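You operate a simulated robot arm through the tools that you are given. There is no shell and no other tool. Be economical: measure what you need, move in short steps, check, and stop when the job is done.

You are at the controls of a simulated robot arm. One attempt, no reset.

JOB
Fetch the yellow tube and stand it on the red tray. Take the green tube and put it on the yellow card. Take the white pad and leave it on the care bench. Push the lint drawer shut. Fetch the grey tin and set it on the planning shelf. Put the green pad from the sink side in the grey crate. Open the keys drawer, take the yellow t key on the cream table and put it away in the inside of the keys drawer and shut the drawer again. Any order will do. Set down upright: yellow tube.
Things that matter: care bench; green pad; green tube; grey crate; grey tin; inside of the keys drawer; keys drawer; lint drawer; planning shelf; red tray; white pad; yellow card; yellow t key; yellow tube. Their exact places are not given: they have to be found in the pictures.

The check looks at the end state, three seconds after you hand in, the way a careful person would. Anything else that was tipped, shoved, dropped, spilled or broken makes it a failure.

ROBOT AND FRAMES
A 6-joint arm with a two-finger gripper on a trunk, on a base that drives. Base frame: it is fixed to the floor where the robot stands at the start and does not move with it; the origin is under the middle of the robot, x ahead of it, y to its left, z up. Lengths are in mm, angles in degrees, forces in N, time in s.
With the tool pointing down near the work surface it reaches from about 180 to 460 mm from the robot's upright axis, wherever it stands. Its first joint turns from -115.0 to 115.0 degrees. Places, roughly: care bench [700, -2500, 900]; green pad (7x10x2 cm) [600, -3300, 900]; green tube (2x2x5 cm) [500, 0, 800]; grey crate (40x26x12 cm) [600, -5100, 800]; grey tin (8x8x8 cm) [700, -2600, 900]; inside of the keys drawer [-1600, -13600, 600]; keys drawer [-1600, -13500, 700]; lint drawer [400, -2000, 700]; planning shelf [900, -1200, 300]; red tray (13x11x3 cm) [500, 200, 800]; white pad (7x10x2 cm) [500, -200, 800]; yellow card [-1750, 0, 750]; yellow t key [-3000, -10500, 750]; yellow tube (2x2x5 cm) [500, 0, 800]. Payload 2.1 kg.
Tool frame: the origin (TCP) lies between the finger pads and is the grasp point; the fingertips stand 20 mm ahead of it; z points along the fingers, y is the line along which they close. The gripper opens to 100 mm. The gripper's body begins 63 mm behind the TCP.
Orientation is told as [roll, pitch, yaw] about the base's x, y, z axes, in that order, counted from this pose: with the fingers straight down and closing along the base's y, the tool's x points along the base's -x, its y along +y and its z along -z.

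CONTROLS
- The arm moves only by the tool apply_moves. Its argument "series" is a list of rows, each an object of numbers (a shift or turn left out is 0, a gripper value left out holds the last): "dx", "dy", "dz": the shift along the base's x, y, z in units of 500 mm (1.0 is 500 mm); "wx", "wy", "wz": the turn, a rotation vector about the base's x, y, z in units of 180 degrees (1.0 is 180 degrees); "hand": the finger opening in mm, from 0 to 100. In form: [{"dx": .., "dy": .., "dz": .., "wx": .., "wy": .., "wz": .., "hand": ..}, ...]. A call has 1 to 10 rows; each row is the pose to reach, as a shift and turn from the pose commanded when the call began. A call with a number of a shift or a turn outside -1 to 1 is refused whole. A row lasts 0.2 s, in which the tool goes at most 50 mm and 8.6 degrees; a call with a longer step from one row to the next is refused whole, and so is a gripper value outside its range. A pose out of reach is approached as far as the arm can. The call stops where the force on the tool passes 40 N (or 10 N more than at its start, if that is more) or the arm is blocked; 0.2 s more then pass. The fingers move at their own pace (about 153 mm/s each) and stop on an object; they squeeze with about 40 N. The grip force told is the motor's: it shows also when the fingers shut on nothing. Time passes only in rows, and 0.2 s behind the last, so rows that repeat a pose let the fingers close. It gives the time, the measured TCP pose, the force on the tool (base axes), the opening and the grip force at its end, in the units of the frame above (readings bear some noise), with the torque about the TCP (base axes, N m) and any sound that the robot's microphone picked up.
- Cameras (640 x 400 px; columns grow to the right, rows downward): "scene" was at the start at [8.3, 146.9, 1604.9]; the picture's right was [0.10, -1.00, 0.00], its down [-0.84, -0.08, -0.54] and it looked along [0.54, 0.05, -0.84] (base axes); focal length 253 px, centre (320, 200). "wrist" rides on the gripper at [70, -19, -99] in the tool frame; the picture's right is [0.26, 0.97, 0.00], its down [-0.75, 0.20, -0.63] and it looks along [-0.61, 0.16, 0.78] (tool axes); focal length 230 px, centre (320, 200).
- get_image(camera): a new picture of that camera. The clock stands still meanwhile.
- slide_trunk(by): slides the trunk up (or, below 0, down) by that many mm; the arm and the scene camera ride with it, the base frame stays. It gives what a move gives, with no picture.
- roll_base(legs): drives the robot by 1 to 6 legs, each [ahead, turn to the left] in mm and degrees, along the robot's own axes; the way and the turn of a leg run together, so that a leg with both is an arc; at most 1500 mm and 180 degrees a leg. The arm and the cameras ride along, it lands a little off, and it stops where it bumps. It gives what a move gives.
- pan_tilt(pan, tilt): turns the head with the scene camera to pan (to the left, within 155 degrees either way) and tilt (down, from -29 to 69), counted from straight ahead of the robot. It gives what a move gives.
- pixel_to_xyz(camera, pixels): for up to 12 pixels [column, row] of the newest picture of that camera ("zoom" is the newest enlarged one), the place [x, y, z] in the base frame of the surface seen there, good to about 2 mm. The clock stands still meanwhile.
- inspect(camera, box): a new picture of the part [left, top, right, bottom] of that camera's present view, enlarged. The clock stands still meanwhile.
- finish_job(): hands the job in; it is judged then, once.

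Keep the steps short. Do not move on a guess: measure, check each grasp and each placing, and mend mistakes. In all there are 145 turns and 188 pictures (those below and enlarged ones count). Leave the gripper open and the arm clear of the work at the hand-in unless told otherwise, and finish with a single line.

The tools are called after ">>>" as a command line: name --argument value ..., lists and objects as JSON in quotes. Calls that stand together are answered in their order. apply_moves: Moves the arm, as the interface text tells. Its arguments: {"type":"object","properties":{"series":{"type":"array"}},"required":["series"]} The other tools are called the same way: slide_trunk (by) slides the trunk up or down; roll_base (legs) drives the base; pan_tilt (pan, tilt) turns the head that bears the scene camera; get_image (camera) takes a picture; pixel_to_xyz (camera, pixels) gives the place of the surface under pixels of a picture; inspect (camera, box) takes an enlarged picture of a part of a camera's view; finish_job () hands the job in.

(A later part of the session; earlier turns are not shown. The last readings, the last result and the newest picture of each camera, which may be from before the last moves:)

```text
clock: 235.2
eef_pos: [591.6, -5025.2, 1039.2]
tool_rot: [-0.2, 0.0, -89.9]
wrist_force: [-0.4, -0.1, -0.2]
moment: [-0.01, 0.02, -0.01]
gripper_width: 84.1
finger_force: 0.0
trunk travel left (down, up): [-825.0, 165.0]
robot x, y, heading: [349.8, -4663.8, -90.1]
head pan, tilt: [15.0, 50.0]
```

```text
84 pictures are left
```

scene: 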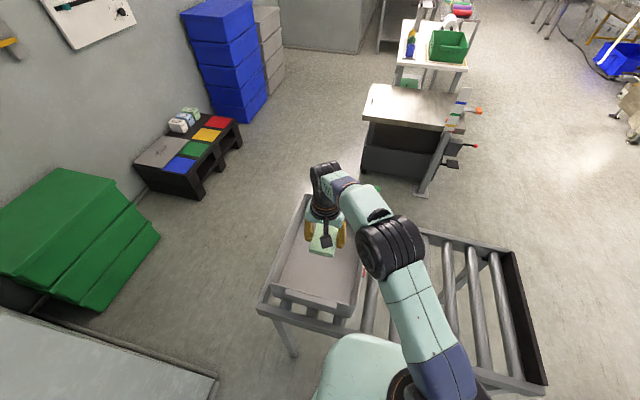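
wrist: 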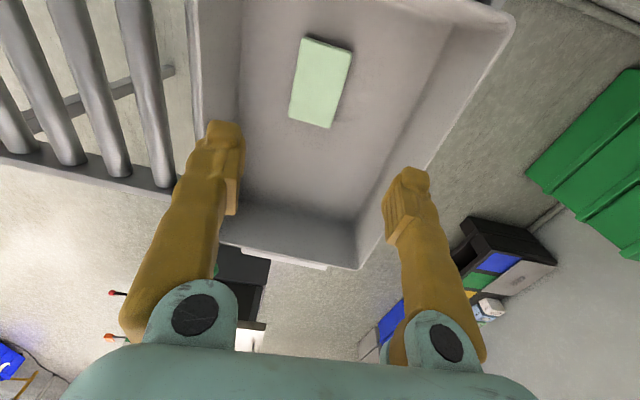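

Pad lies in the crate. I stow the arm, back off and look along the room for the way to the keys.

>>> apply_moves --series '[{"dx": -0.09, "dy": 0.02}, {"dx": -0.18, "dy": 0.05}, {"dx": -0.27, "dy": 0.08}, {"dx": -0.36, "dy": 0.11}, {"dx": -0.44, "dy": 0.14}, {"dx": -0.48, "dy": 0.15, "hand": 60}]'

>>> roll_base --legs '[[-350, 0], [0, -60], [600, 0], [0, 60]]'

>>> pan_tilt --pan 0 --tilt 20

>>> get_image --camera "scene"

>>> pan_tilt --pan -30 --tilt 40

>>> get_image --camera "scene"

```text
clock: 236.6
eef_pos: [348.9, -4950.2, 1039.2]
tool_rot: [-0.2, -0.2, -89.8]
wrist_force: [0.0, -0.5, -0.2]
moment: [0.02, 0.0, -0.04]
gripper_width: 59.8
finger_force: 0.1
trunk travel left (down, up): [-825.0, 165.0]
robot x, y, heading: [352.6, -4663.8, -90.2]
head pan, tilt: [15.0, 50.0]
```

```text
clock: 247.1
eef_pos: [-169.6, -4897.3, 1040.3]
tool_rot: [-0.1, 0.0, -90.8]
wrist_force: [0.0, 0.1, 1.0]
moment: [-0.02, 0.02, -0.02]
gripper_width: 60.0
finger_force: 0.0
trunk travel left (down, up): [-825.0, 165.0]
robot x, y, heading: [-165.2, -4609.5, -91.2]
head pan, tilt: [15.0, 50.0]
```

```text
clock: 248.0
eef_pos: [-169.9, -4896.2, 1038.7]
tool_rot: [-0.1, 0.0, -90.8]
wrist_force: [0.5, 0.5, 0.3]
moment: [-0.01, 0.02, 0.01]
gripper_width: 60.0
finger_force: 0.1
trunk travel left (down, up): [-825.0, 165.0]
robot x, y, heading: [-160.3, -4611.2, -91.3]
head pan, tilt: [0.0, 20.0]
```

```text
83 pictures are left
```

scene: 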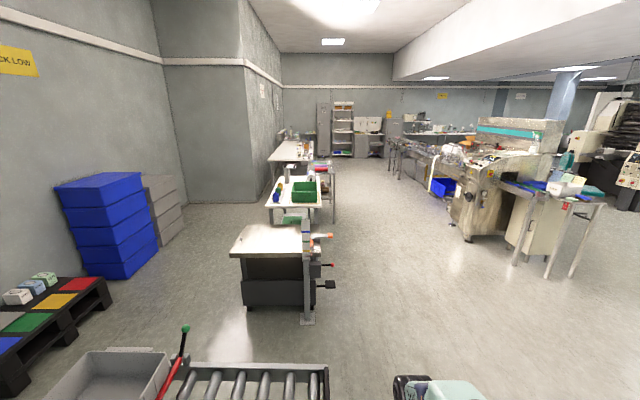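

```text
clock: 249.0
eef_pos: [-170.1, -4894.7, 1038.6]
tool_rot: [-0.2, 0.0, -90.8]
wrist_force: [-0.4, -0.1, 0.0]
moment: [0.0, 0.0, -0.01]
gripper_width: 60.0
finger_force: 0.1
trunk travel left (down, up): [-825.0, 165.0]
robot x, y, heading: [-164.4, -4614.7, -91.4]
head pan, tilt: [-30.0, 40.0]
```

```text
82 pictures are left
```

scene: 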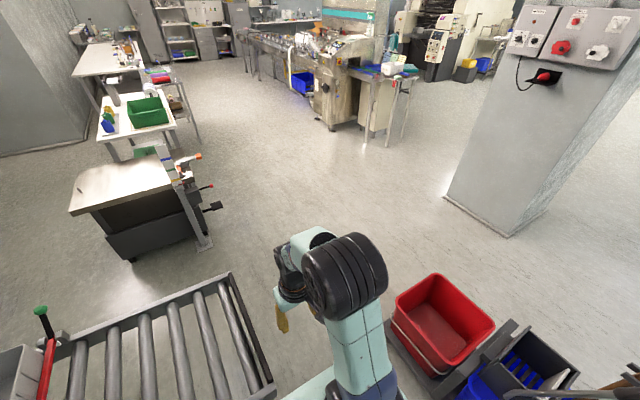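

>>> pixel_to_xyz --camera "scene" --pixels '[[395, 325], [390, 345], [430, 378], [437, 275], [272, 390], [232, 275], [210, 245], [220, 205], [448, 200], [510, 237], [330, 130], [368, 145]]'

```text
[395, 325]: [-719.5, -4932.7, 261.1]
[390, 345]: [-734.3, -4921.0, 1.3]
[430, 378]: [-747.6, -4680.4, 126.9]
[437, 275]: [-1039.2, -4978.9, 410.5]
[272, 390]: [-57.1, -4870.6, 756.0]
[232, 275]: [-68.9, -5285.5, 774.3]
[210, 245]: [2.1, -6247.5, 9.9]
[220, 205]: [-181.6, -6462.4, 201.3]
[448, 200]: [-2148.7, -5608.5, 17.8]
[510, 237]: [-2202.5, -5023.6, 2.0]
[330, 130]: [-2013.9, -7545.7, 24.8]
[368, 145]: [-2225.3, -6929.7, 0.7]
```

Gap between rollers (x −60) and mop cart (x −720): centre x≈−390. I pass through there and steer to about (−925,−6300).

>>> roll_base --legs '[[0, -60], [260, 0], [0, 61.3], [520, 0], [0, -25], [1200, 0]]'

>>> pan_tilt --pan 0 --tilt 22

>>> get_image --camera "scene"

```text
clock: 265.7
eef_pos: [-1024.9, -6591.2, 1040.6]
tool_rot: [-0.1, -0.2, -115.2]
wrist_force: [-0.2, 0.2, 0.0]
moment: [0.01, 0.01, 0.03]
gripper_width: 59.9
finger_force: 0.1
trunk travel left (down, up): [-825.0, 165.0]
robot x, y, heading: [-905.2, -6336.2, -115.6]
head pan, tilt: [-30.0, 40.0]
```

```text
clock: 266.6
eef_pos: [-1025.2, -6592.3, 1040.5]
tool_rot: [0.0, -0.1, -115.2]
wrist_force: [0.1, 1.0, 0.5]
moment: [-0.01, 0.03, 0.02]
gripper_width: 59.9
finger_force: 0.1
trunk travel left (down, up): [-825.0, 165.0]
robot x, y, heading: [-899.2, -6334.5, -115.9]
head pan, tilt: [0.0, 22.0]
```

```text
81 pictures are left
```

scene: 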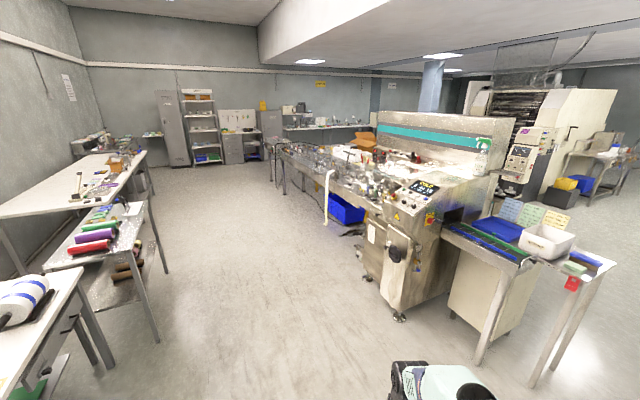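

>>> pixel_to_xyz --camera "scene" --pixels '[[235, 155], [290, 188], [398, 318], [345, 225], [160, 335], [145, 270], [305, 125], [270, 165], [210, 160], [330, 130], [475, 360], [130, 190]]'

>>> inspect --camera "scene" --box '[150, 70, 390, 230]'

```text
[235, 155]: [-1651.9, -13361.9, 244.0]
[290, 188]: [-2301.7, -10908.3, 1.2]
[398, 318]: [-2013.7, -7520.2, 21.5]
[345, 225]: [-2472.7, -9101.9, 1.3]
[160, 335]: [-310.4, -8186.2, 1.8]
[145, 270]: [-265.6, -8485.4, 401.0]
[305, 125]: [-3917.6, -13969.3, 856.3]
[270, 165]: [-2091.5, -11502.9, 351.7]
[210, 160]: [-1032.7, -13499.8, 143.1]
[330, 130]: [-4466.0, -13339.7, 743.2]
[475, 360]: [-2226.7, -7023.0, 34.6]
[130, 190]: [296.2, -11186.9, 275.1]
```

```text
2.50 times, centred on (270, 150) of scene
```

zoom: 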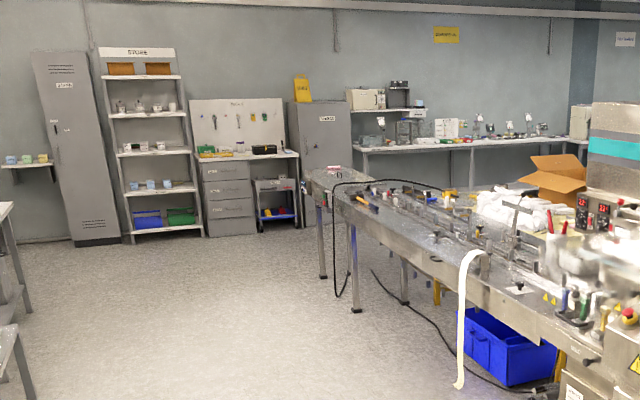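

The keys cabinet is far ahead at (−1650,−13360). I drive down the aisle to about (−1300,−9800).

>>> roll_base --legs '[[0, 19.3], [1500, 0], [1500, 0], [480, 0]]'

>>> pan_tilt --pan -60 --tilt 20

>>> get_image --camera "scene"

>>> pan_tilt --pan 0 --tilt 20

>>> get_image --camera "scene"

```text
clock: 284.7
eef_pos: [-1347.7, -10094.2, 1039.3]
tool_rot: [0.0, -0.1, -97.2]
wrist_force: [1.3, -0.5, -0.2]
moment: [-0.02, 0.05, 0.0]
gripper_width: 60.0
finger_force: 0.1
trunk travel left (down, up): [-825.0, 165.0]
robot x, y, heading: [-1310.1, -9813.8, -97.7]
head pan, tilt: [0.0, 22.0]
```

```text
clock: 286.0
eef_pos: [-1347.7, -10093.9, 1039.4]
tool_rot: [-0.2, 0.0, -97.2]
wrist_force: [0.3, 0.4, 0.0]
moment: [-0.03, -0.02, -0.02]
gripper_width: 60.2
finger_force: 0.1
trunk travel left (down, up): [-825.0, 165.0]
robot x, y, heading: [-1305.9, -9814.2, -97.6]
head pan, tilt: [-60.0, 20.0]
```

```text
79 pictures are left
```

scene: 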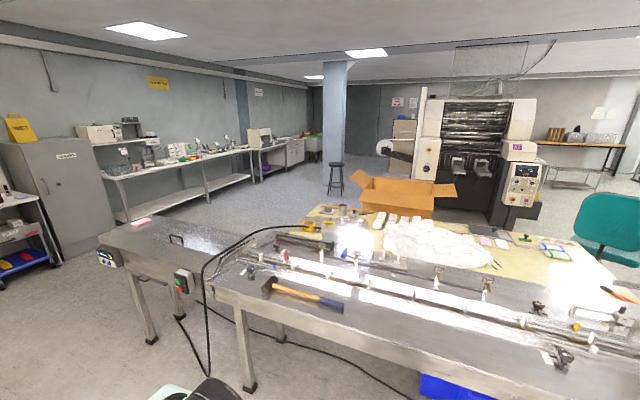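

```text
clock: 287.3
eef_pos: [-1348.6, -10094.3, 1038.9]
tool_rot: [-0.1, 0.0, -97.2]
wrist_force: [0.6, -0.5, 0.8]
moment: [0.01, -0.02, 0.01]
gripper_width: 60.2
finger_force: 0.0
trunk travel left (down, up): [-825.0, 165.0]
robot x, y, heading: [-1312.6, -9808.3, -97.7]
head pan, tilt: [0.0, 20.0]
```

```text
78 pictures are left
```

scene: 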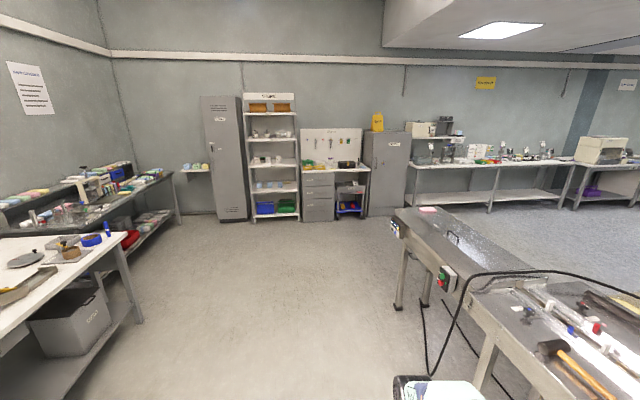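

I turn the head back and enlarge the cream table behind the machine.

>>> pan_tilt --pan -60 --tilt 20

>>> inspect --camera "scene" --box '[270, 180, 420, 290]'

>>> inspect --camera "scene" --box '[400, 190, 640, 340]'

>>> get_image --camera "scene"

>>> pixel_to_xyz --camera "scene" --pixels '[[310, 228], [340, 210], [400, 195], [590, 260], [430, 240], [110, 235], [150, 340], [245, 385], [205, 232], [600, 210], [335, 190], [385, 225]]'

```text
clock: 288.6
eef_pos: [-1348.5, -10094.0, 1039.0]
tool_rot: [-0.2, 0.0, -97.2]
wrist_force: [-0.2, 0.7, -0.3]
moment: [0.02, 0.01, 0.02]
gripper_width: 60.0
finger_force: 0.0
trunk travel left (down, up): [-825.0, 165.0]
robot x, y, heading: [-1312.2, -9807.6, -97.5]
head pan, tilt: [-60.0, 20.0]
```

```text
3.64 times, centred on (345, 235) of scene
```

zoom: 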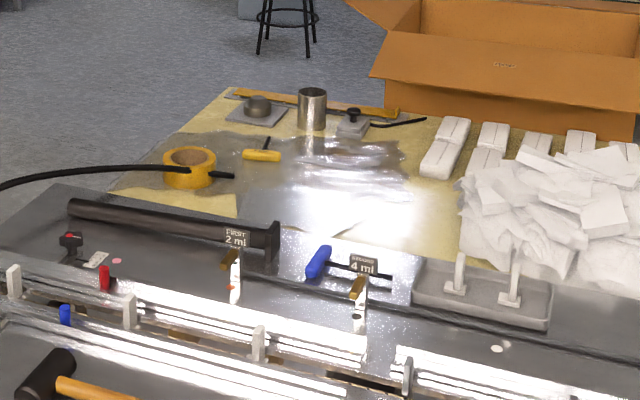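

```text
2.67 times, centred on (520, 265) of scene
```

zoom: 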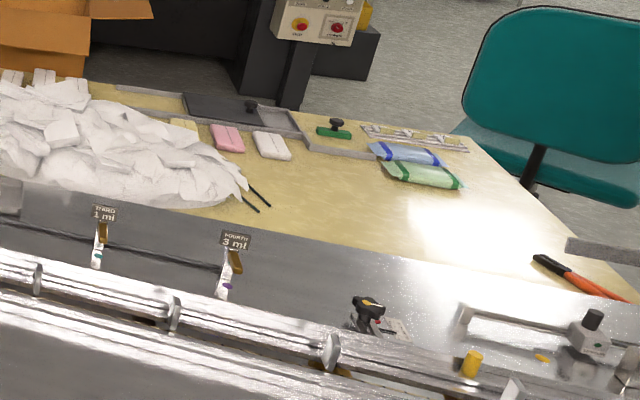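

```text
75 pictures are left
```

scene: 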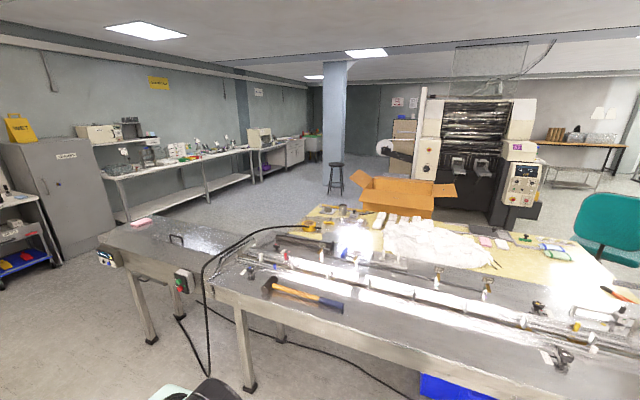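

```text
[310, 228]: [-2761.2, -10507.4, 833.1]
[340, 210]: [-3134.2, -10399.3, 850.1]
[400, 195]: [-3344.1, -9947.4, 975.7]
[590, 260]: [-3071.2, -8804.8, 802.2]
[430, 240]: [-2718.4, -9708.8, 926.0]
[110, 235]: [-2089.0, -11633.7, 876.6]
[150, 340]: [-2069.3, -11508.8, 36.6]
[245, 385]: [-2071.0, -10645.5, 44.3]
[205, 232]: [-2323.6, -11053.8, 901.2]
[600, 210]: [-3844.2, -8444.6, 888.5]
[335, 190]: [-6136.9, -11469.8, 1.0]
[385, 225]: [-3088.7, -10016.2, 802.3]
```

>>> pixel_to_xyz --camera "scene" --pixels '[[328, 223], [331, 220], [323, 222], [334, 223], [309, 225], [310, 209], [300, 217], [250, 230], [190, 222], [130, 222], [345, 195], [310, 190]]'

>>> inspect --camera "scene" --box '[295, 195, 355, 240]'

```text
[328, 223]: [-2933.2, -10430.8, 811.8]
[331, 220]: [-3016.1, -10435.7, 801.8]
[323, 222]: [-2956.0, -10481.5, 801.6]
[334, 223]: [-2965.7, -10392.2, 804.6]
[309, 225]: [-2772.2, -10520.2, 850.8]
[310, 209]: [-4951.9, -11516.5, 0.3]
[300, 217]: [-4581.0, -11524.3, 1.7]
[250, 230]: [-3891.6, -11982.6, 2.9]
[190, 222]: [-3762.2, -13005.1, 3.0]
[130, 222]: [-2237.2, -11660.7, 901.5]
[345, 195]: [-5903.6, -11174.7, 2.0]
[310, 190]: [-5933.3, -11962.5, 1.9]
```

```text
8.89 times, centred on (325, 218) of scene
```

zoom: 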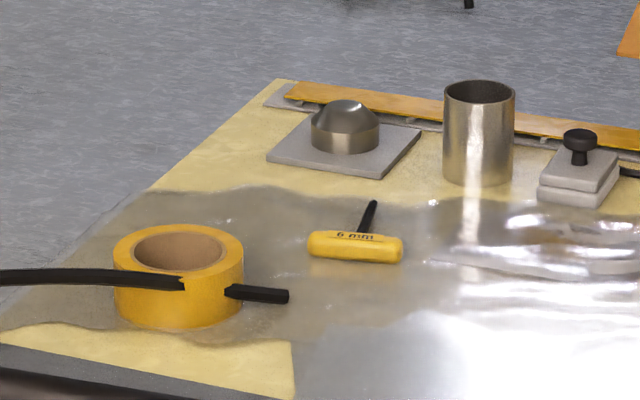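

The yellow "6 mm" T key lies at (−2933,−10431,812). I go round the conveyor's end.

>>> roll_base --legs '[[0, 4.6], [1500, 0], [1145, 0], [0, -87], [1480, 0], [0, -90]]'

>>> pan_tilt --pan 0 --tilt 30

>>> get_image --camera "scene"

```text
clock: 316.3
eef_pos: [-2910.8, -12183.5, 1038.8]
tool_rot: [-0.2, 0.0, 92.3]
wrist_force: [-0.6, 0.0, -0.3]
moment: [0.02, -0.03, -0.02]
gripper_width: 59.8
finger_force: 0.0
trunk travel left (down, up): [-825.0, 165.0]
robot x, y, heading: [-2905.8, -12467.0, 92.1]
head pan, tilt: [-60.0, 20.0]
```

```text
clock: 317.6
eef_pos: [-2911.9, -12183.1, 1039.6]
tool_rot: [-0.1, 0.1, 92.3]
wrist_force: [-0.2, -0.2, -0.4]
moment: [0.04, -0.01, 0.0]
gripper_width: 60.2
finger_force: 0.0
trunk travel left (down, up): [-825.0, 165.0]
robot x, y, heading: [-2901.5, -12469.3, 92.1]
head pan, tilt: [0.0, 30.0]
```

```text
73 pictures are left
```

scene: 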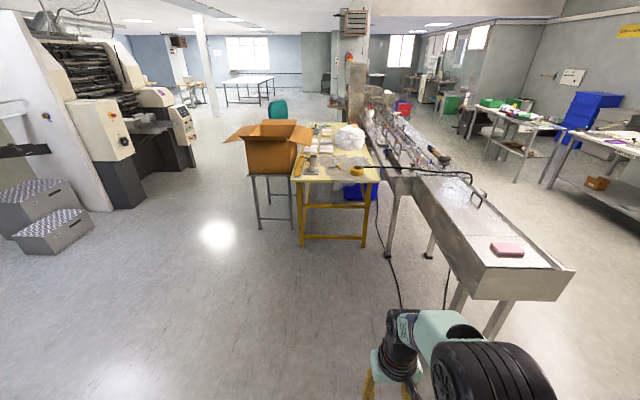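

>>> pixel_to_xyz --camera "scene" --pixels '[[390, 265], [402, 300], [302, 245], [364, 245], [335, 180], [300, 178], [378, 178], [390, 250], [455, 300], [440, 225]]'

>>> inspect --camera "scene" --box '[280, 130, 480, 330]'

```text
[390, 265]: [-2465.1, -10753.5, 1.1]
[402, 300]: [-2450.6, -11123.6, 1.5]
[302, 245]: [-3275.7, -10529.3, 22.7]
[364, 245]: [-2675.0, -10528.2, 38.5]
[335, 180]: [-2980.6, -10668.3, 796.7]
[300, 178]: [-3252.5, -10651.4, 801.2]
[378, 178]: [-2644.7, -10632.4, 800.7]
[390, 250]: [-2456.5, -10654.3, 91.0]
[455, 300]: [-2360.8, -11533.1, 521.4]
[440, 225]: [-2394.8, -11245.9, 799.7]
```

```text
2.00 times, centred on (380, 230) of scene
```

zoom: 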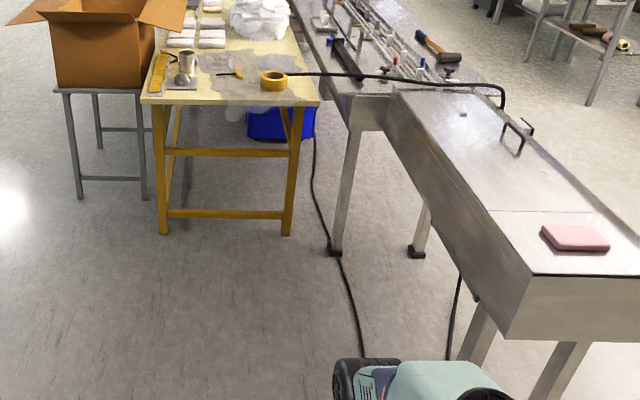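

Path at x≈−2950 is clear of the floor cable (x −2450). Drive 1500, then 110.

>>> roll_base --legs '[[1500, 0], [105, 0]]'

>>> pan_tilt --pan 5 --tilt 58

>>> get_image --camera "scene"

>>> get_image --camera "wrist"

```text
clock: 325.8
eef_pos: [-2909.5, -10601.1, 1042.7]
tool_rot: [-0.1, -0.7, 89.7]
wrist_force: [0.4, -0.1, 0.8]
moment: [0.0, 0.03, -0.02]
gripper_width: 59.9
finger_force: 0.1
trunk travel left (down, up): [-825.0, 165.0]
robot x, y, heading: [-2911.5, -10876.1, 89.4]
head pan, tilt: [0.0, 30.0]
```

```text
clock: 326.7
eef_pos: [-2909.1, -10589.3, 1040.3]
tool_rot: [-0.1, -0.1, 89.6]
wrist_force: [-0.6, -0.2, -0.8]
moment: [-0.03, -0.01, -0.03]
gripper_width: 59.9
finger_force: 0.1
trunk travel left (down, up): [-825.0, 165.0]
robot x, y, heading: [-2912.5, -10872.4, 89.4]
head pan, tilt: [5.0, 58.0]
```

```text
71 pictures are left
```

scene: 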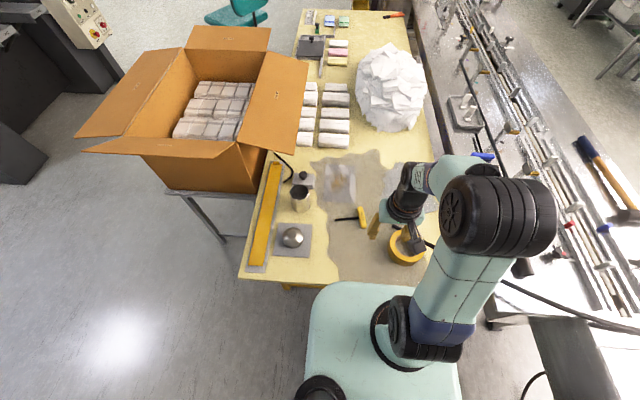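

```text
70 pictures are left
```

wrist: 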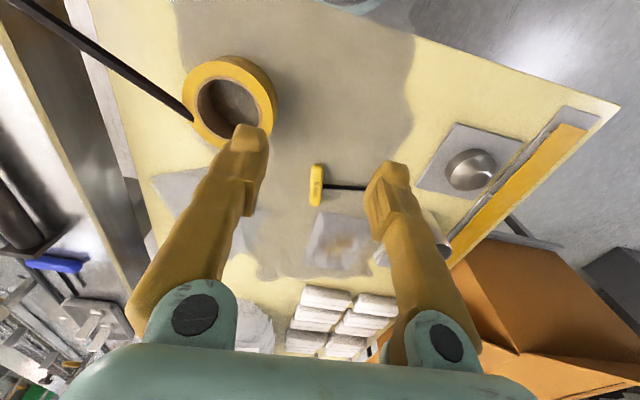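

>>> inspect --camera "wrist" --box '[280, 140, 400, 230]'

>>> pixel_to_xyz --camera "wrist" --pixels '[[317, 166], [316, 185], [315, 203], [312, 185], [321, 185], [335, 187], [350, 187], [362, 187], [275, 100], [330, 245]]'

```text
4.44 times, centred on (340, 185) of wrist
```

zoom: 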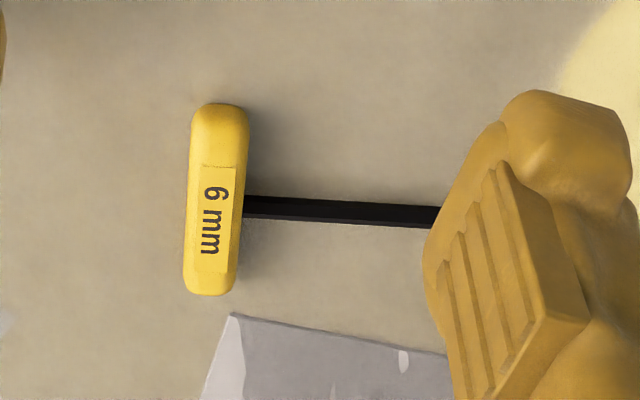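

```text
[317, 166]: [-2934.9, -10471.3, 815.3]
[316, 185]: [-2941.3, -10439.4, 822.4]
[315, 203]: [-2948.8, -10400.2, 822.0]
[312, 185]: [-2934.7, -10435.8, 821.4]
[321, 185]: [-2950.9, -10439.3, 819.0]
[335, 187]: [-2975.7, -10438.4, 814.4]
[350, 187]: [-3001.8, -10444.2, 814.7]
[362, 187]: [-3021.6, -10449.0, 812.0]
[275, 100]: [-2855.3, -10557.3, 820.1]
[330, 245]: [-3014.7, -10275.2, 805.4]
```

Handle from (−2935,−10472) to (−2949,−10400), shaft toward −x at its middle. I will grip across the handle at its near end, (−2938,−10457), tool turned +11°.

>>> apply_moves --series '[{"dx": -0.02, "dy": 0.08, "wz": 0.03, "hand": 60}, {"dx": -0.04, "dy": 0.16, "wz": 0.062}, {"dx": -0.058, "dy": 0.24, "wz": 0.062}, {"dx": -0.058, "dy": 0.264, "wz": 0.062, "dz": -0.08}, {"dx": -0.058, "dy": 0.264, "wz": 0.062, "dz": -0.17}, {"dx": -0.058, "dy": 0.264, "wz": 0.062, "dz": -0.26}]'

>>> get_image --camera "wrist"

```text
clock: 328.1
eef_pos: [-2938.8, -10457.3, 909.8]
tool_rot: [-0.2, -0.1, 100.8]
wrist_force: [-0.1, -0.1, 0.4]
moment: [-0.01, 0.02, 0.02]
gripper_width: 59.8
finger_force: 0.1
trunk travel left (down, up): [-825.0, 165.0]
robot x, y, heading: [-2913.9, -10875.0, 89.2]
head pan, tilt: [5.0, 58.0]
```

```text
68 pictures are left
```

wrist: 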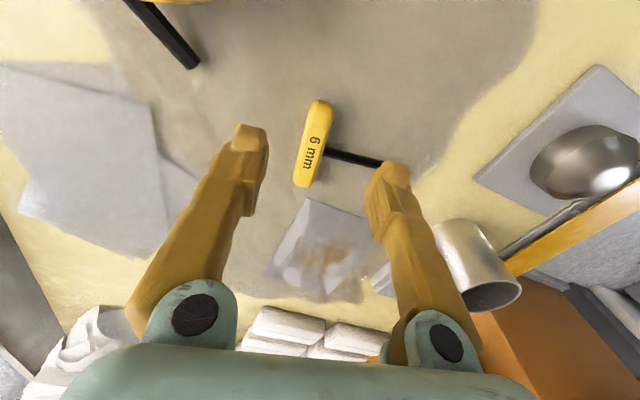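

Aligned. Lower to z 825 and close.

>>> apply_moves --series '[{"dz": -0.08}, {"dz": -0.14}, {"dz": -0.168}, {"dz": -0.168, "hand": 0}, {"dz": -0.168, "hand": 0}, {"dz": -0.168, "hand": 0}]'

>>> get_image --camera "wrist"

```text
clock: 329.5
eef_pos: [-2938.9, -10460.5, 827.7]
tool_rot: [-0.1, -0.1, 100.8]
wrist_force: [-0.3, 0.3, -0.1]
moment: [0.0, 0.01, 0.01]
gripper_width: 20.8
finger_force: 40.3
trunk travel left (down, up): [-825.0, 165.0]
robot x, y, heading: [-2909.9, -10877.3, 89.4]
head pan, tilt: [5.0, 58.0]
```

```text
67 pictures are left
```

wrist: 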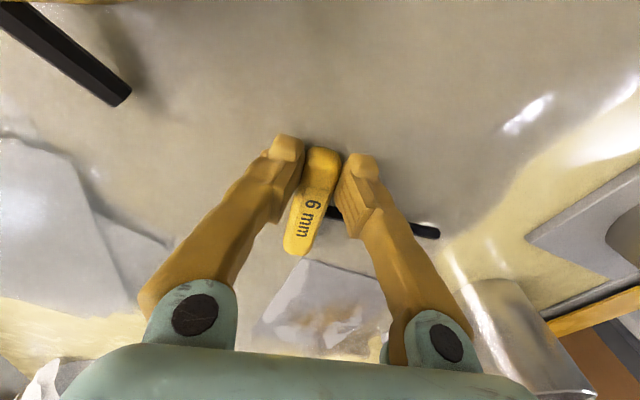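

Gripped (20.8 mm). Lift and check that nothing else comes along.

>>> apply_moves --series '[{"dz": 0.03}, {"dz": 0.08}, {"dz": 0.16}, {"dz": 0.25}, {"dz": 0.33}, {"dz": 0.4, "dy": -0.06}, {"dz": 0.42, "dy": -0.15}, {"dz": 0.42, "dy": -0.24}]'

>>> get_image --camera "wrist"

>>> get_image --camera "scene"

```text
clock: 331.3
eef_pos: [-2939.9, -10579.5, 1036.8]
tool_rot: [-0.1, -0.3, 100.8]
wrist_force: [0.0, 0.1, -0.4]
moment: [0.03, 0.02, -0.02]
gripper_width: 20.5
finger_force: 40.3
trunk travel left (down, up): [-825.0, 165.0]
robot x, y, heading: [-2915.9, -10874.0, 89.2]
head pan, tilt: [5.0, 58.0]
```

```text
66 pictures are left
```

wrist: 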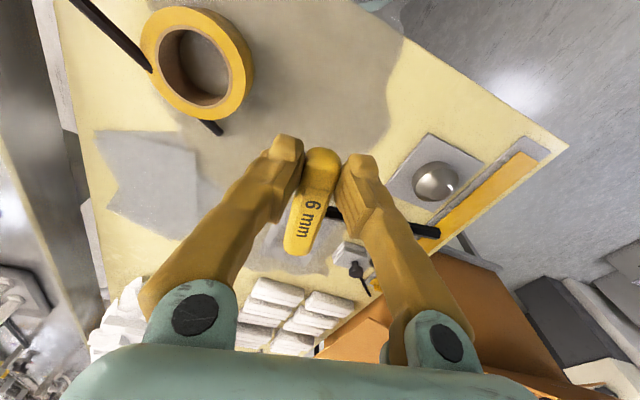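

```text
65 pictures are left
```

scene: 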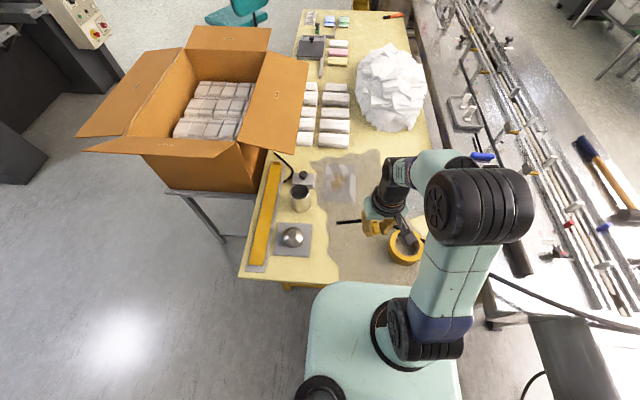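

Key held, nothing else moved. I back away and drive toward the keys cabinet.

>>> roll_base --legs '[[-1400, 0], [-150, 0], [0, -89.2], [1320, 0], [0, -90]]'

>>> pan_tilt --pan 0 --tilt 35

>>> get_image --camera "scene"

>>> inspect --camera "scene" --box '[200, 100, 480, 300]'

```text
clock: 352.9
eef_pos: [-1605.0, -12662.8, 1035.4]
tool_rot: [-0.1, -0.1, -76.4]
wrist_force: [0.3, 0.4, -0.9]
moment: [-0.01, 0.01, -0.01]
gripper_width: 20.9
finger_force: 40.2
trunk travel left (down, up): [-825.0, 165.0]
robot x, y, heading: [-1648.2, -12372.8, -88.3]
head pan, tilt: [5.0, 58.0]
```

```text
clock: 353.7
eef_pos: [-1604.4, -12664.4, 1035.7]
tool_rot: [-0.1, -0.1, -76.4]
wrist_force: [1.4, 1.2, -0.3]
moment: [0.05, -0.01, -0.02]
gripper_width: 20.5
finger_force: 39.7
trunk travel left (down, up): [-825.0, 165.0]
robot x, y, heading: [-1646.1, -12368.9, -88.0]
head pan, tilt: [0.0, 35.0]
```

```text
64 pictures are left
```

scene: 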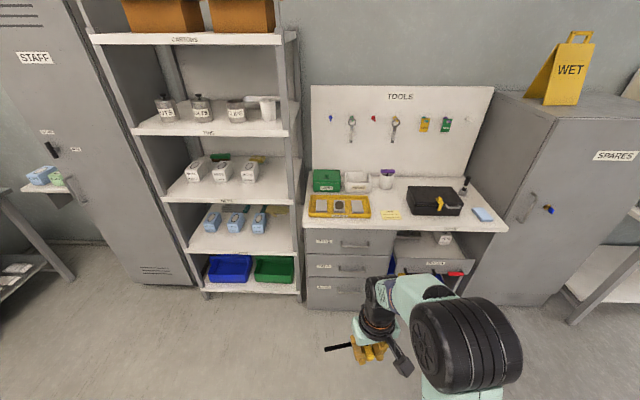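

```text
2.00 times, centred on (340, 200) of scene
```

zoom: 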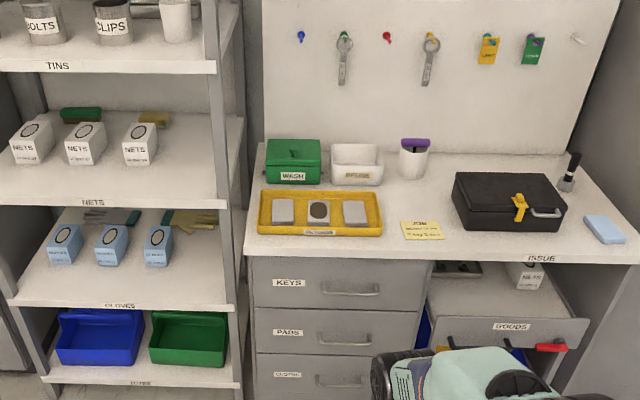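

The KEYS drawer is the top left one. I read the yellow note and look at the drawer closely.

>>> inspect --camera "scene" --box '[365, 200, 415, 230]'

>>> inspect --camera "scene" --box '[295, 180, 405, 310]'

>>> pixel_to_xyz --camera "scene" --pixels '[[353, 245], [342, 243], [367, 244], [320, 240], [308, 230], [395, 232], [308, 247], [390, 250], [390, 215], [420, 218], [345, 268], [470, 230]]'

```text
12.80 times, centred on (390, 215) of scene
```

zoom: 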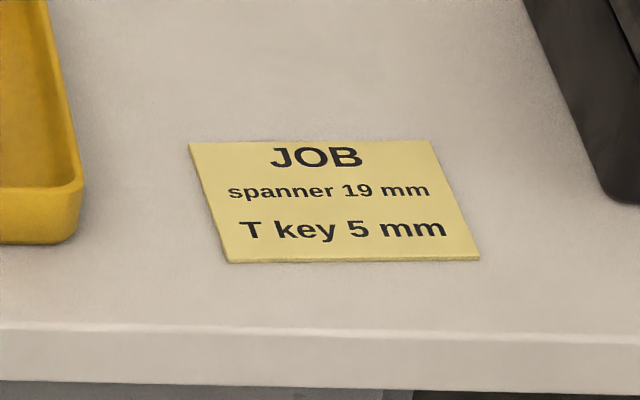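

```text
3.08 times, centred on (350, 245) of scene
```

zoom: 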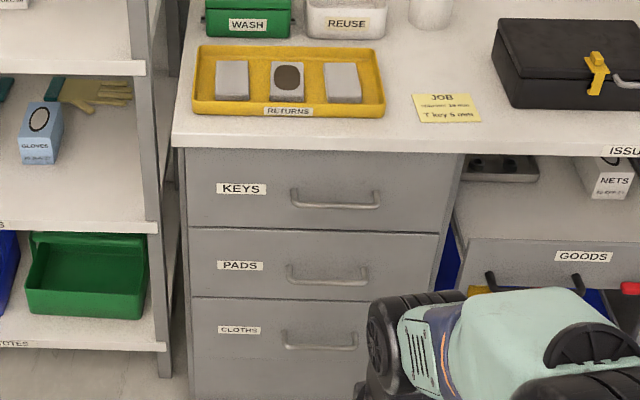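

```text
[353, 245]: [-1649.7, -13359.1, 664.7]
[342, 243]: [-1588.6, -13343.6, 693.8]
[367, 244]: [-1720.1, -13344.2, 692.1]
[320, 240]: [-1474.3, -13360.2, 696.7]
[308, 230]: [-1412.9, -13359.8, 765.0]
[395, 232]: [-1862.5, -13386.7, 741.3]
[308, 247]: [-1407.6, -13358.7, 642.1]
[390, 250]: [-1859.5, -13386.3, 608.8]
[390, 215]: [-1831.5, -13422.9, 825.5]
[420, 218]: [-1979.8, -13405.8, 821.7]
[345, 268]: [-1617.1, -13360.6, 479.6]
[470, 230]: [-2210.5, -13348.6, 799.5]
```

The note (5 mm key) is not part of my job. I need a free hand to open the drawer, so I'll lay the key briefly on the desktop. Drive nearer and look.

>>> roll_base --legs '[[0, -1.9], [600, 0]]'

>>> pan_tilt --pan 0 --tilt 52

>>> get_image --camera "scene"

>>> get_image --camera "wrist"

```text
clock: 357.5
eef_pos: [-1611.9, -13264.8, 1034.8]
tool_rot: [-0.1, -0.2, -78.2]
wrist_force: [-0.1, 0.1, -0.4]
moment: [0.0, 0.03, 0.0]
gripper_width: 20.7
finger_force: 40.5
trunk travel left (down, up): [-825.0, 165.0]
robot x, y, heading: [-1641.1, -12967.8, -89.8]
head pan, tilt: [0.0, 35.0]
```

```text
clock: 358.3
eef_pos: [-1613.3, -13265.7, 1036.1]
tool_rot: [0.0, -0.2, -78.2]
wrist_force: [0.6, 0.5, -0.9]
moment: [0.02, 0.06, 0.0]
gripper_width: 20.5
finger_force: 39.8
trunk travel left (down, up): [-825.0, 165.0]
robot x, y, heading: [-1644.1, -12970.7, -89.5]
head pan, tilt: [0.0, 52.0]
```

```text
60 pictures are left
```

scene: 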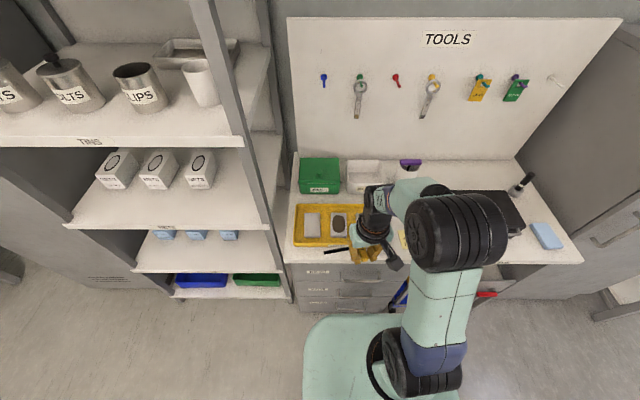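

```text
59 pictures are left
```

wrist: 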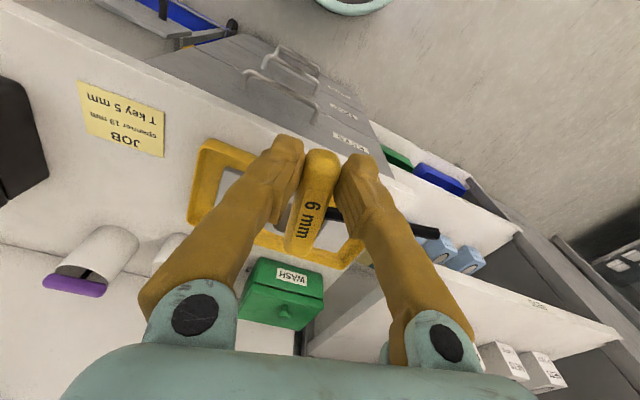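

>>> pixel_to_xyz --camera "wrist" --pixels '[[165, 120], [160, 157], [80, 80], [203, 142], [190, 220], [100, 45], [200, 100], [250, 140], [150, 200], [265, 75], [315, 105], [285, 85]]'

>>> inspect --camera "wrist" --box '[0, 20, 400, 270]'

```text
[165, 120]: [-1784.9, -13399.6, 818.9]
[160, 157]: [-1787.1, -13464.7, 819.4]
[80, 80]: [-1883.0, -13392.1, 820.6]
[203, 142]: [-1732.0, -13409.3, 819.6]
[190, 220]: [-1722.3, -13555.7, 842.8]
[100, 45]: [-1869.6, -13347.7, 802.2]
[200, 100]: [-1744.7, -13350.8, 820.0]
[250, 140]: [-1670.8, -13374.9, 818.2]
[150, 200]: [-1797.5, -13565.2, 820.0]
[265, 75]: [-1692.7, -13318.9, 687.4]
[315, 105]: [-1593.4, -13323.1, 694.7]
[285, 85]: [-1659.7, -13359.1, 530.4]
```

```text
1.60 times, centred on (200, 145) of wrist
```

zoom: 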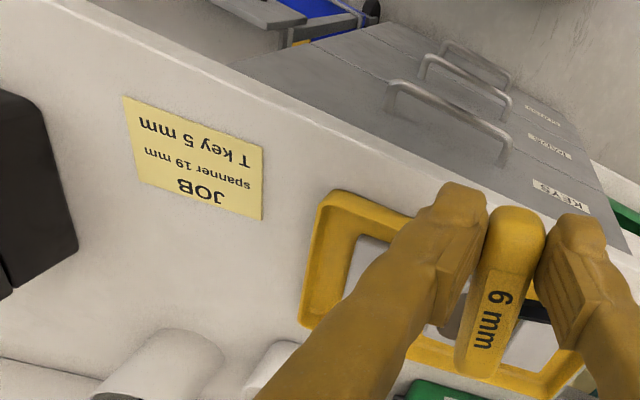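

Free spot: handle across the front strip between tray (x −1732) and note (x −1785), shaft in front of the tray. Tool target (−1765,−13365), yaw −90.

>>> apply_moves --series '[{"dx": -0.08, "dy": -0.03, "wz": -0.03}, {"dx": -0.16, "dy": -0.07, "wz": -0.0656}, {"dx": -0.24, "dy": -0.12, "wz": -0.0656}, {"dx": -0.3, "dy": -0.17, "wz": -0.0656}, {"dx": -0.304, "dy": -0.198, "wz": -0.0656, "dz": -0.08}, {"dx": -0.304, "dy": -0.198, "wz": -0.0656, "dz": -0.17}, {"dx": -0.304, "dy": -0.198, "wz": -0.0656, "dz": -0.26}, {"dx": -0.304, "dy": -0.198, "wz": -0.0656, "dz": -0.32}]'

>>> get_image --camera "wrist"

```text
clock: 360.1
eef_pos: [-1764.4, -13364.1, 875.5]
tool_rot: [-0.1, -0.1, -89.9]
wrist_force: [-0.4, -0.4, -0.8]
moment: [0.01, 0.0, 0.01]
gripper_width: 20.7
finger_force: 39.7
trunk travel left (down, up): [-825.0, 165.0]
robot x, y, heading: [-1643.1, -12973.2, -89.9]
head pan, tilt: [0.0, 52.0]
```

```text
57 pictures are left
```

wrist: 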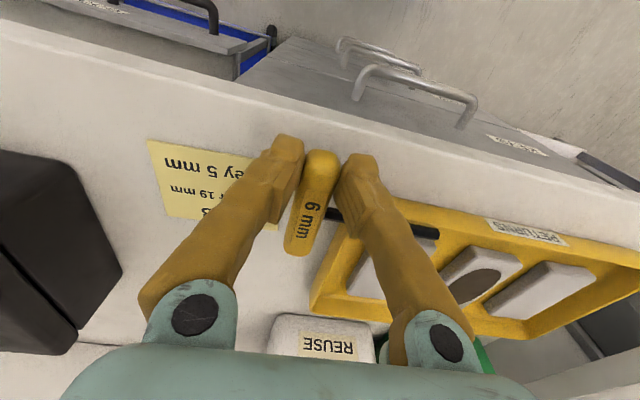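

I shift 8 mm toward the edge for clearance to the tray and lower gently.

>>> apply_moves --series '[{"dy": 0.016}, {"dy": 0.016, "dz": -0.03}, {"dy": 0.016, "dz": -0.044}, {"dy": 0.016, "dz": -0.05}]'

>>> apply_moves --series '[{"dz": -0.004}, {"dz": -0.006}, {"dz": -0.006}]'

>>> get_image --camera "wrist"

```text
clock: 361.1
eef_pos: [-1764.9, -13356.8, 852.8]
tool_rot: [-0.1, -0.2, -90.0]
wrist_force: [0.5, 0.9, -0.8]
moment: [0.03, 0.03, -0.01]
gripper_width: 20.5
finger_force: 40.0
trunk travel left (down, up): [-825.0, 165.0]
robot x, y, heading: [-1643.1, -12969.7, -90.0]
head pan, tilt: [0.0, 52.0]
```

```text
clock: 361.9
eef_pos: [-1764.3, -13357.2, 849.7]
tool_rot: [-0.1, -0.2, -90.0]
wrist_force: [0.0, 0.1, -1.3]
moment: [0.0, -0.01, 0.01]
gripper_width: 20.6
finger_force: 40.0
trunk travel left (down, up): [-825.0, 165.0]
robot x, y, heading: [-1643.4, -12970.5, -89.8]
head pan, tilt: [0.0, 52.0]
```

```text
56 pictures are left
```

wrist: 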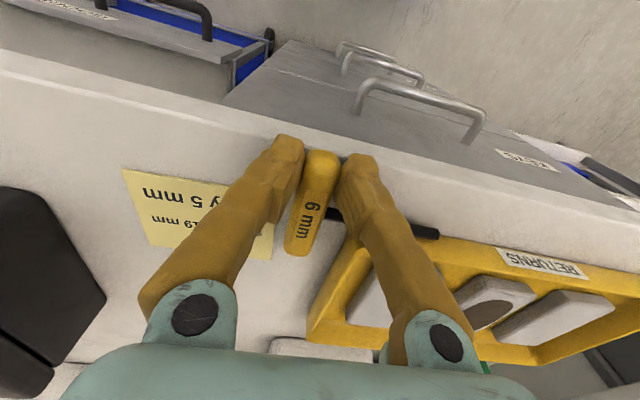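

>>> apply_moves --series '[{"dz": -0.004}, {"dz": -0.006}, {"dz": -0.006}]'

>>> apply_moves --series '[{"dz": -0.002}, {"dz": -0.004}, {"dz": -0.004}]'

```text
clock: 362.7
eef_pos: [-1764.6, -13356.1, 845.1]
tool_rot: [-0.2, -0.4, -89.9]
wrist_force: [-0.4, -2.8, 13.8]
moment: [-0.83, -0.05, -0.01]
gripper_width: 20.3
finger_force: 40.2
trunk travel left (down, up): [-825.0, 165.0]
robot x, y, heading: [-1644.3, -12972.7, -89.7]
head pan, tilt: [0.0, 52.0]
```

```text
clock: 363.5
eef_pos: [-1764.6, -13355.5, 843.8]
tool_rot: [-0.3, -0.4, -90.0]
wrist_force: [-1.3, -7.0, 33.2]
moment: [-0.27, 0.01, 0.04]
gripper_width: 20.6
finger_force: 39.1
trunk travel left (down, up): [-825.0, 165.0]
robot x, y, heading: [-1645.2, -12968.6, -89.9]
head pan, tilt: [0.0, 52.0]
```

Firm contact. Ease up 2 mm and release, then rise.

>>> apply_moves --series '[{"dz": 0.004}, {"dz": 0.004, "hand": 30}, {"dz": 0.004, "hand": 44}, {"dz": 0.004, "hand": 44}, {"dz": 0.06}, {"dz": 0.14}, {"dz": 0.22}]'

>>> get_image --camera "wrist"

```text
clock: 365.1
eef_pos: [-1765.3, -13355.9, 955.8]
tool_rot: [-0.1, -0.3, -90.0]
wrist_force: [0.9, 1.2, 0.2]
moment: [-0.02, -0.03, 0.0]
gripper_width: 44.0
finger_force: 0.0
trunk travel left (down, up): [-825.0, 165.0]
robot x, y, heading: [-1643.0, -12971.2, -90.0]
head pan, tilt: [0.0, 52.0]
```

```text
55 pictures are left
```

wrist: 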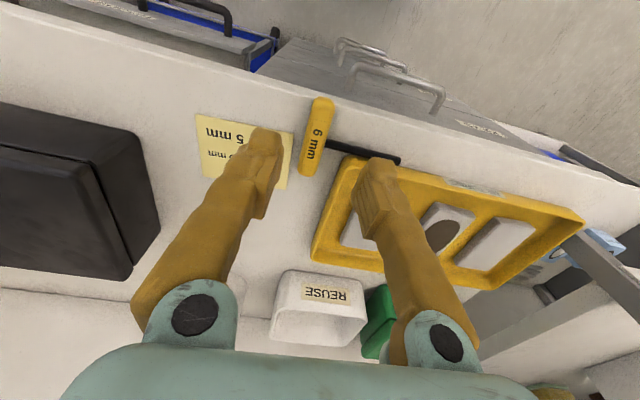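

The key rests safely on the desktop. The drawer bar is at x −1580…−1715, y −13320, z 690, below the desk edge (y −13348), so I'll take it with the tool tilted. First retreat and turn the tool.

>>> apply_moves --series '[{"dx": 0.06, "dy": 0.06}, {"dx": 0.12, "dy": 0.12}, {"dx": 0.18, "dy": 0.18}, {"dx": 0.23, "dy": 0.22}, {"dx": 0.23, "dy": 0.22, "wz": 0.046}, {"dx": 0.23, "dy": 0.22, "wz": 0.092}, {"dx": 0.23, "dy": 0.22, "wz": 0.138}, {"dx": 0.23, "dy": 0.22, "wz": 0.184}, {"dx": 0.23, "dy": 0.22, "wz": 0.23}, {"dx": 0.23, "dy": 0.22, "wz": 0.276}]'

>>> apply_moves --series '[{"wz": 0.046}, {"wz": 0.092}, {"wz": 0.138}, {"wz": 0.184}, {"wz": 0.224}]'

>>> apply_moves --series '[{"wx": -0.045}, {"wx": -0.09}, {"wx": -0.135}, {"wx": -0.18}, {"wx": -0.225}, {"wx": -0.27}]'

>>> get_image --camera "scene"

```text
clock: 367.3
eef_pos: [-1650.2, -13245.6, 952.9]
tool_rot: [-0.1, -0.2, -40.2]
wrist_force: [0.1, -0.4, -0.1]
moment: [0.03, -0.01, 0.02]
gripper_width: 43.8
finger_force: 0.0
trunk travel left (down, up): [-825.0, 165.0]
robot x, y, heading: [-1642.6, -12971.4, -89.7]
head pan, tilt: [0.0, 52.0]
```

```text
clock: 368.5
eef_pos: [-1648.0, -13245.3, 953.8]
tool_rot: [-0.1, -0.1, 0.1]
wrist_force: [-0.2, 0.0, 0.2]
moment: [0.03, 0.03, 0.02]
gripper_width: 43.9
finger_force: 0.1
trunk travel left (down, up): [-825.0, 165.0]
robot x, y, heading: [-1641.2, -12972.2, -89.9]
head pan, tilt: [0.0, 52.0]
```

```text
clock: 370.1
eef_pos: [-1666.6, -13345.6, 933.3]
tool_rot: [-65.0, 2.7, -0.1]
wrist_force: [-0.7, 0.0, 0.7]
moment: [-0.03, 0.0, -0.03]
gripper_width: 43.8
finger_force: 0.0
out of reach, approached as far as the arm can: row 2, 3, 4, 5, 6
trunk travel left (down, up): [-825.0, 165.0]
robot x, y, heading: [-1641.0, -12974.3, -89.8]
head pan, tilt: [0.0, 52.0]
stopped in row 6: the arm was blocked; the commanded pose is now the measured one
```

```text
54 pictures are left
```

scene: 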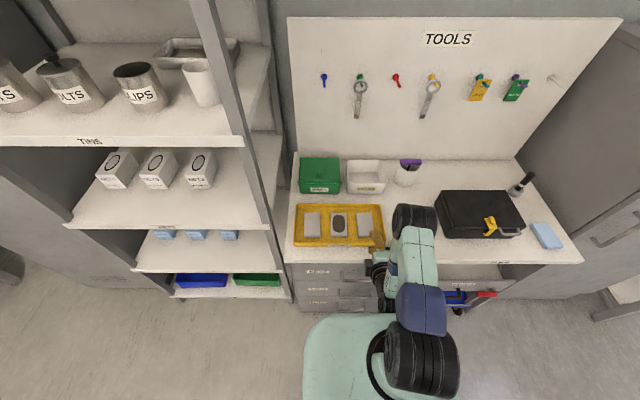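

The arm ran out of room (too near the base). I check the surroundings before mending.

>>> inspect --camera "scene" --box '[290, 180, 470, 310]'

>>> get_image --camera "wrist"

```text
3.08 times, centred on (380, 245) of scene
```

zoom: 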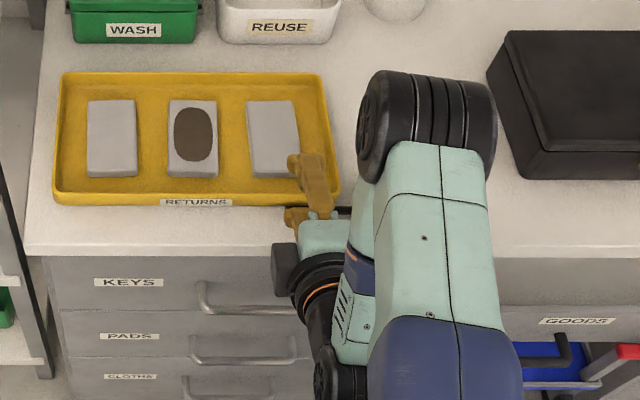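

```text
52 pictures are left
```

wrist: 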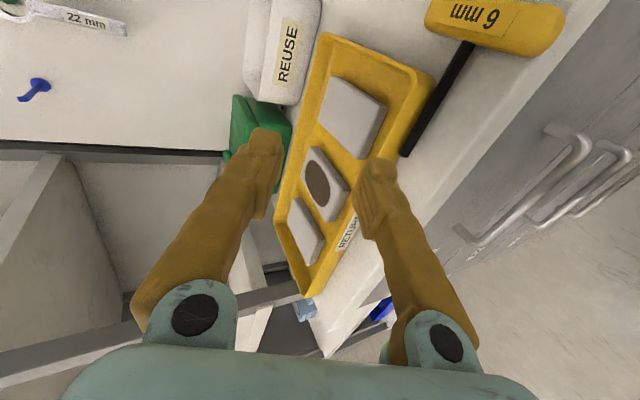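

Nothing disturbed. I back 150 mm and lower the trunk 240 mm, which suits the tilted tool.

>>> roll_base --legs '[[-150, 0]]'

>>> slide_trunk --by -240

>>> get_image --camera "wrist"

>>> get_image --camera "scene"

```text
clock: 371.5
eef_pos: [-1668.8, -13194.7, 933.3]
tool_rot: [-64.8, 2.8, -0.2]
wrist_force: [0.0, -1.2, 0.6]
moment: [-0.02, 0.03, 0.02]
gripper_width: 43.7
finger_force: 0.0
trunk travel left (down, up): [-825.0, 165.0]
robot x, y, heading: [-1646.1, -12818.3, -89.9]
head pan, tilt: [0.0, 52.0]
```

```text
clock: 374.0
eef_pos: [-1669.7, -13195.5, 693.2]
tool_rot: [-65.0, 2.6, -0.2]
wrist_force: [0.7, -0.1, 0.0]
moment: [-0.01, -0.02, -0.03]
gripper_width: 44.0
finger_force: 0.0
trunk travel left (down, up): [-585.0, 405.0]
robot x, y, heading: [-1644.6, -12819.4, -90.1]
head pan, tilt: [0.0, 52.0]
```

```text
51 pictures are left
```

wrist: 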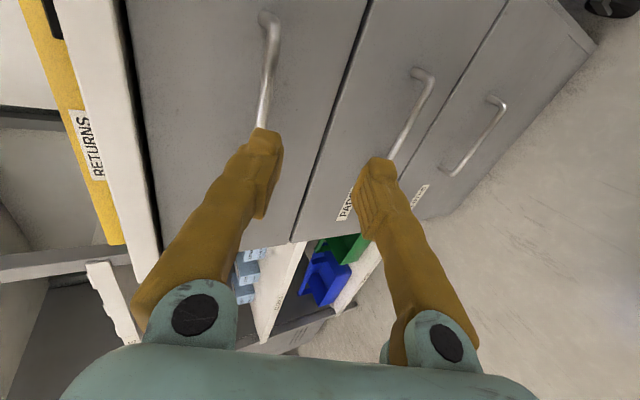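

```text
50 pictures are left
```

scene: 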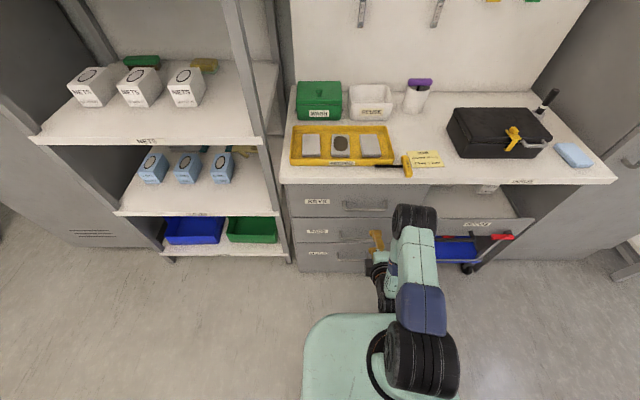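

>>> pixel_to_xyz --camera "wrist" --pixels '[[271, 45], [267, 80], [262, 115], [268, 22], [230, 80], [305, 80], [335, 60]]'

>>> pixel_to_xyz --camera "scene" --pixels '[[347, 210], [365, 211], [384, 210], [350, 204], [365, 195]]'

```text
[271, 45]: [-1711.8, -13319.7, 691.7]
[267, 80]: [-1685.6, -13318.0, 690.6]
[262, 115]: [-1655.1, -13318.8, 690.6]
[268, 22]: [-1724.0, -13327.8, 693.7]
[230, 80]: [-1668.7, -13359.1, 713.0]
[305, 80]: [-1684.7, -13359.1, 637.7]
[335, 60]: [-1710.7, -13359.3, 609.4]
```

```text
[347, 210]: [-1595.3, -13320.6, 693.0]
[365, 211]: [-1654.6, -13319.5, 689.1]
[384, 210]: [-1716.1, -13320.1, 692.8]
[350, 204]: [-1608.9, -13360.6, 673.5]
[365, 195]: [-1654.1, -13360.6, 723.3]
```

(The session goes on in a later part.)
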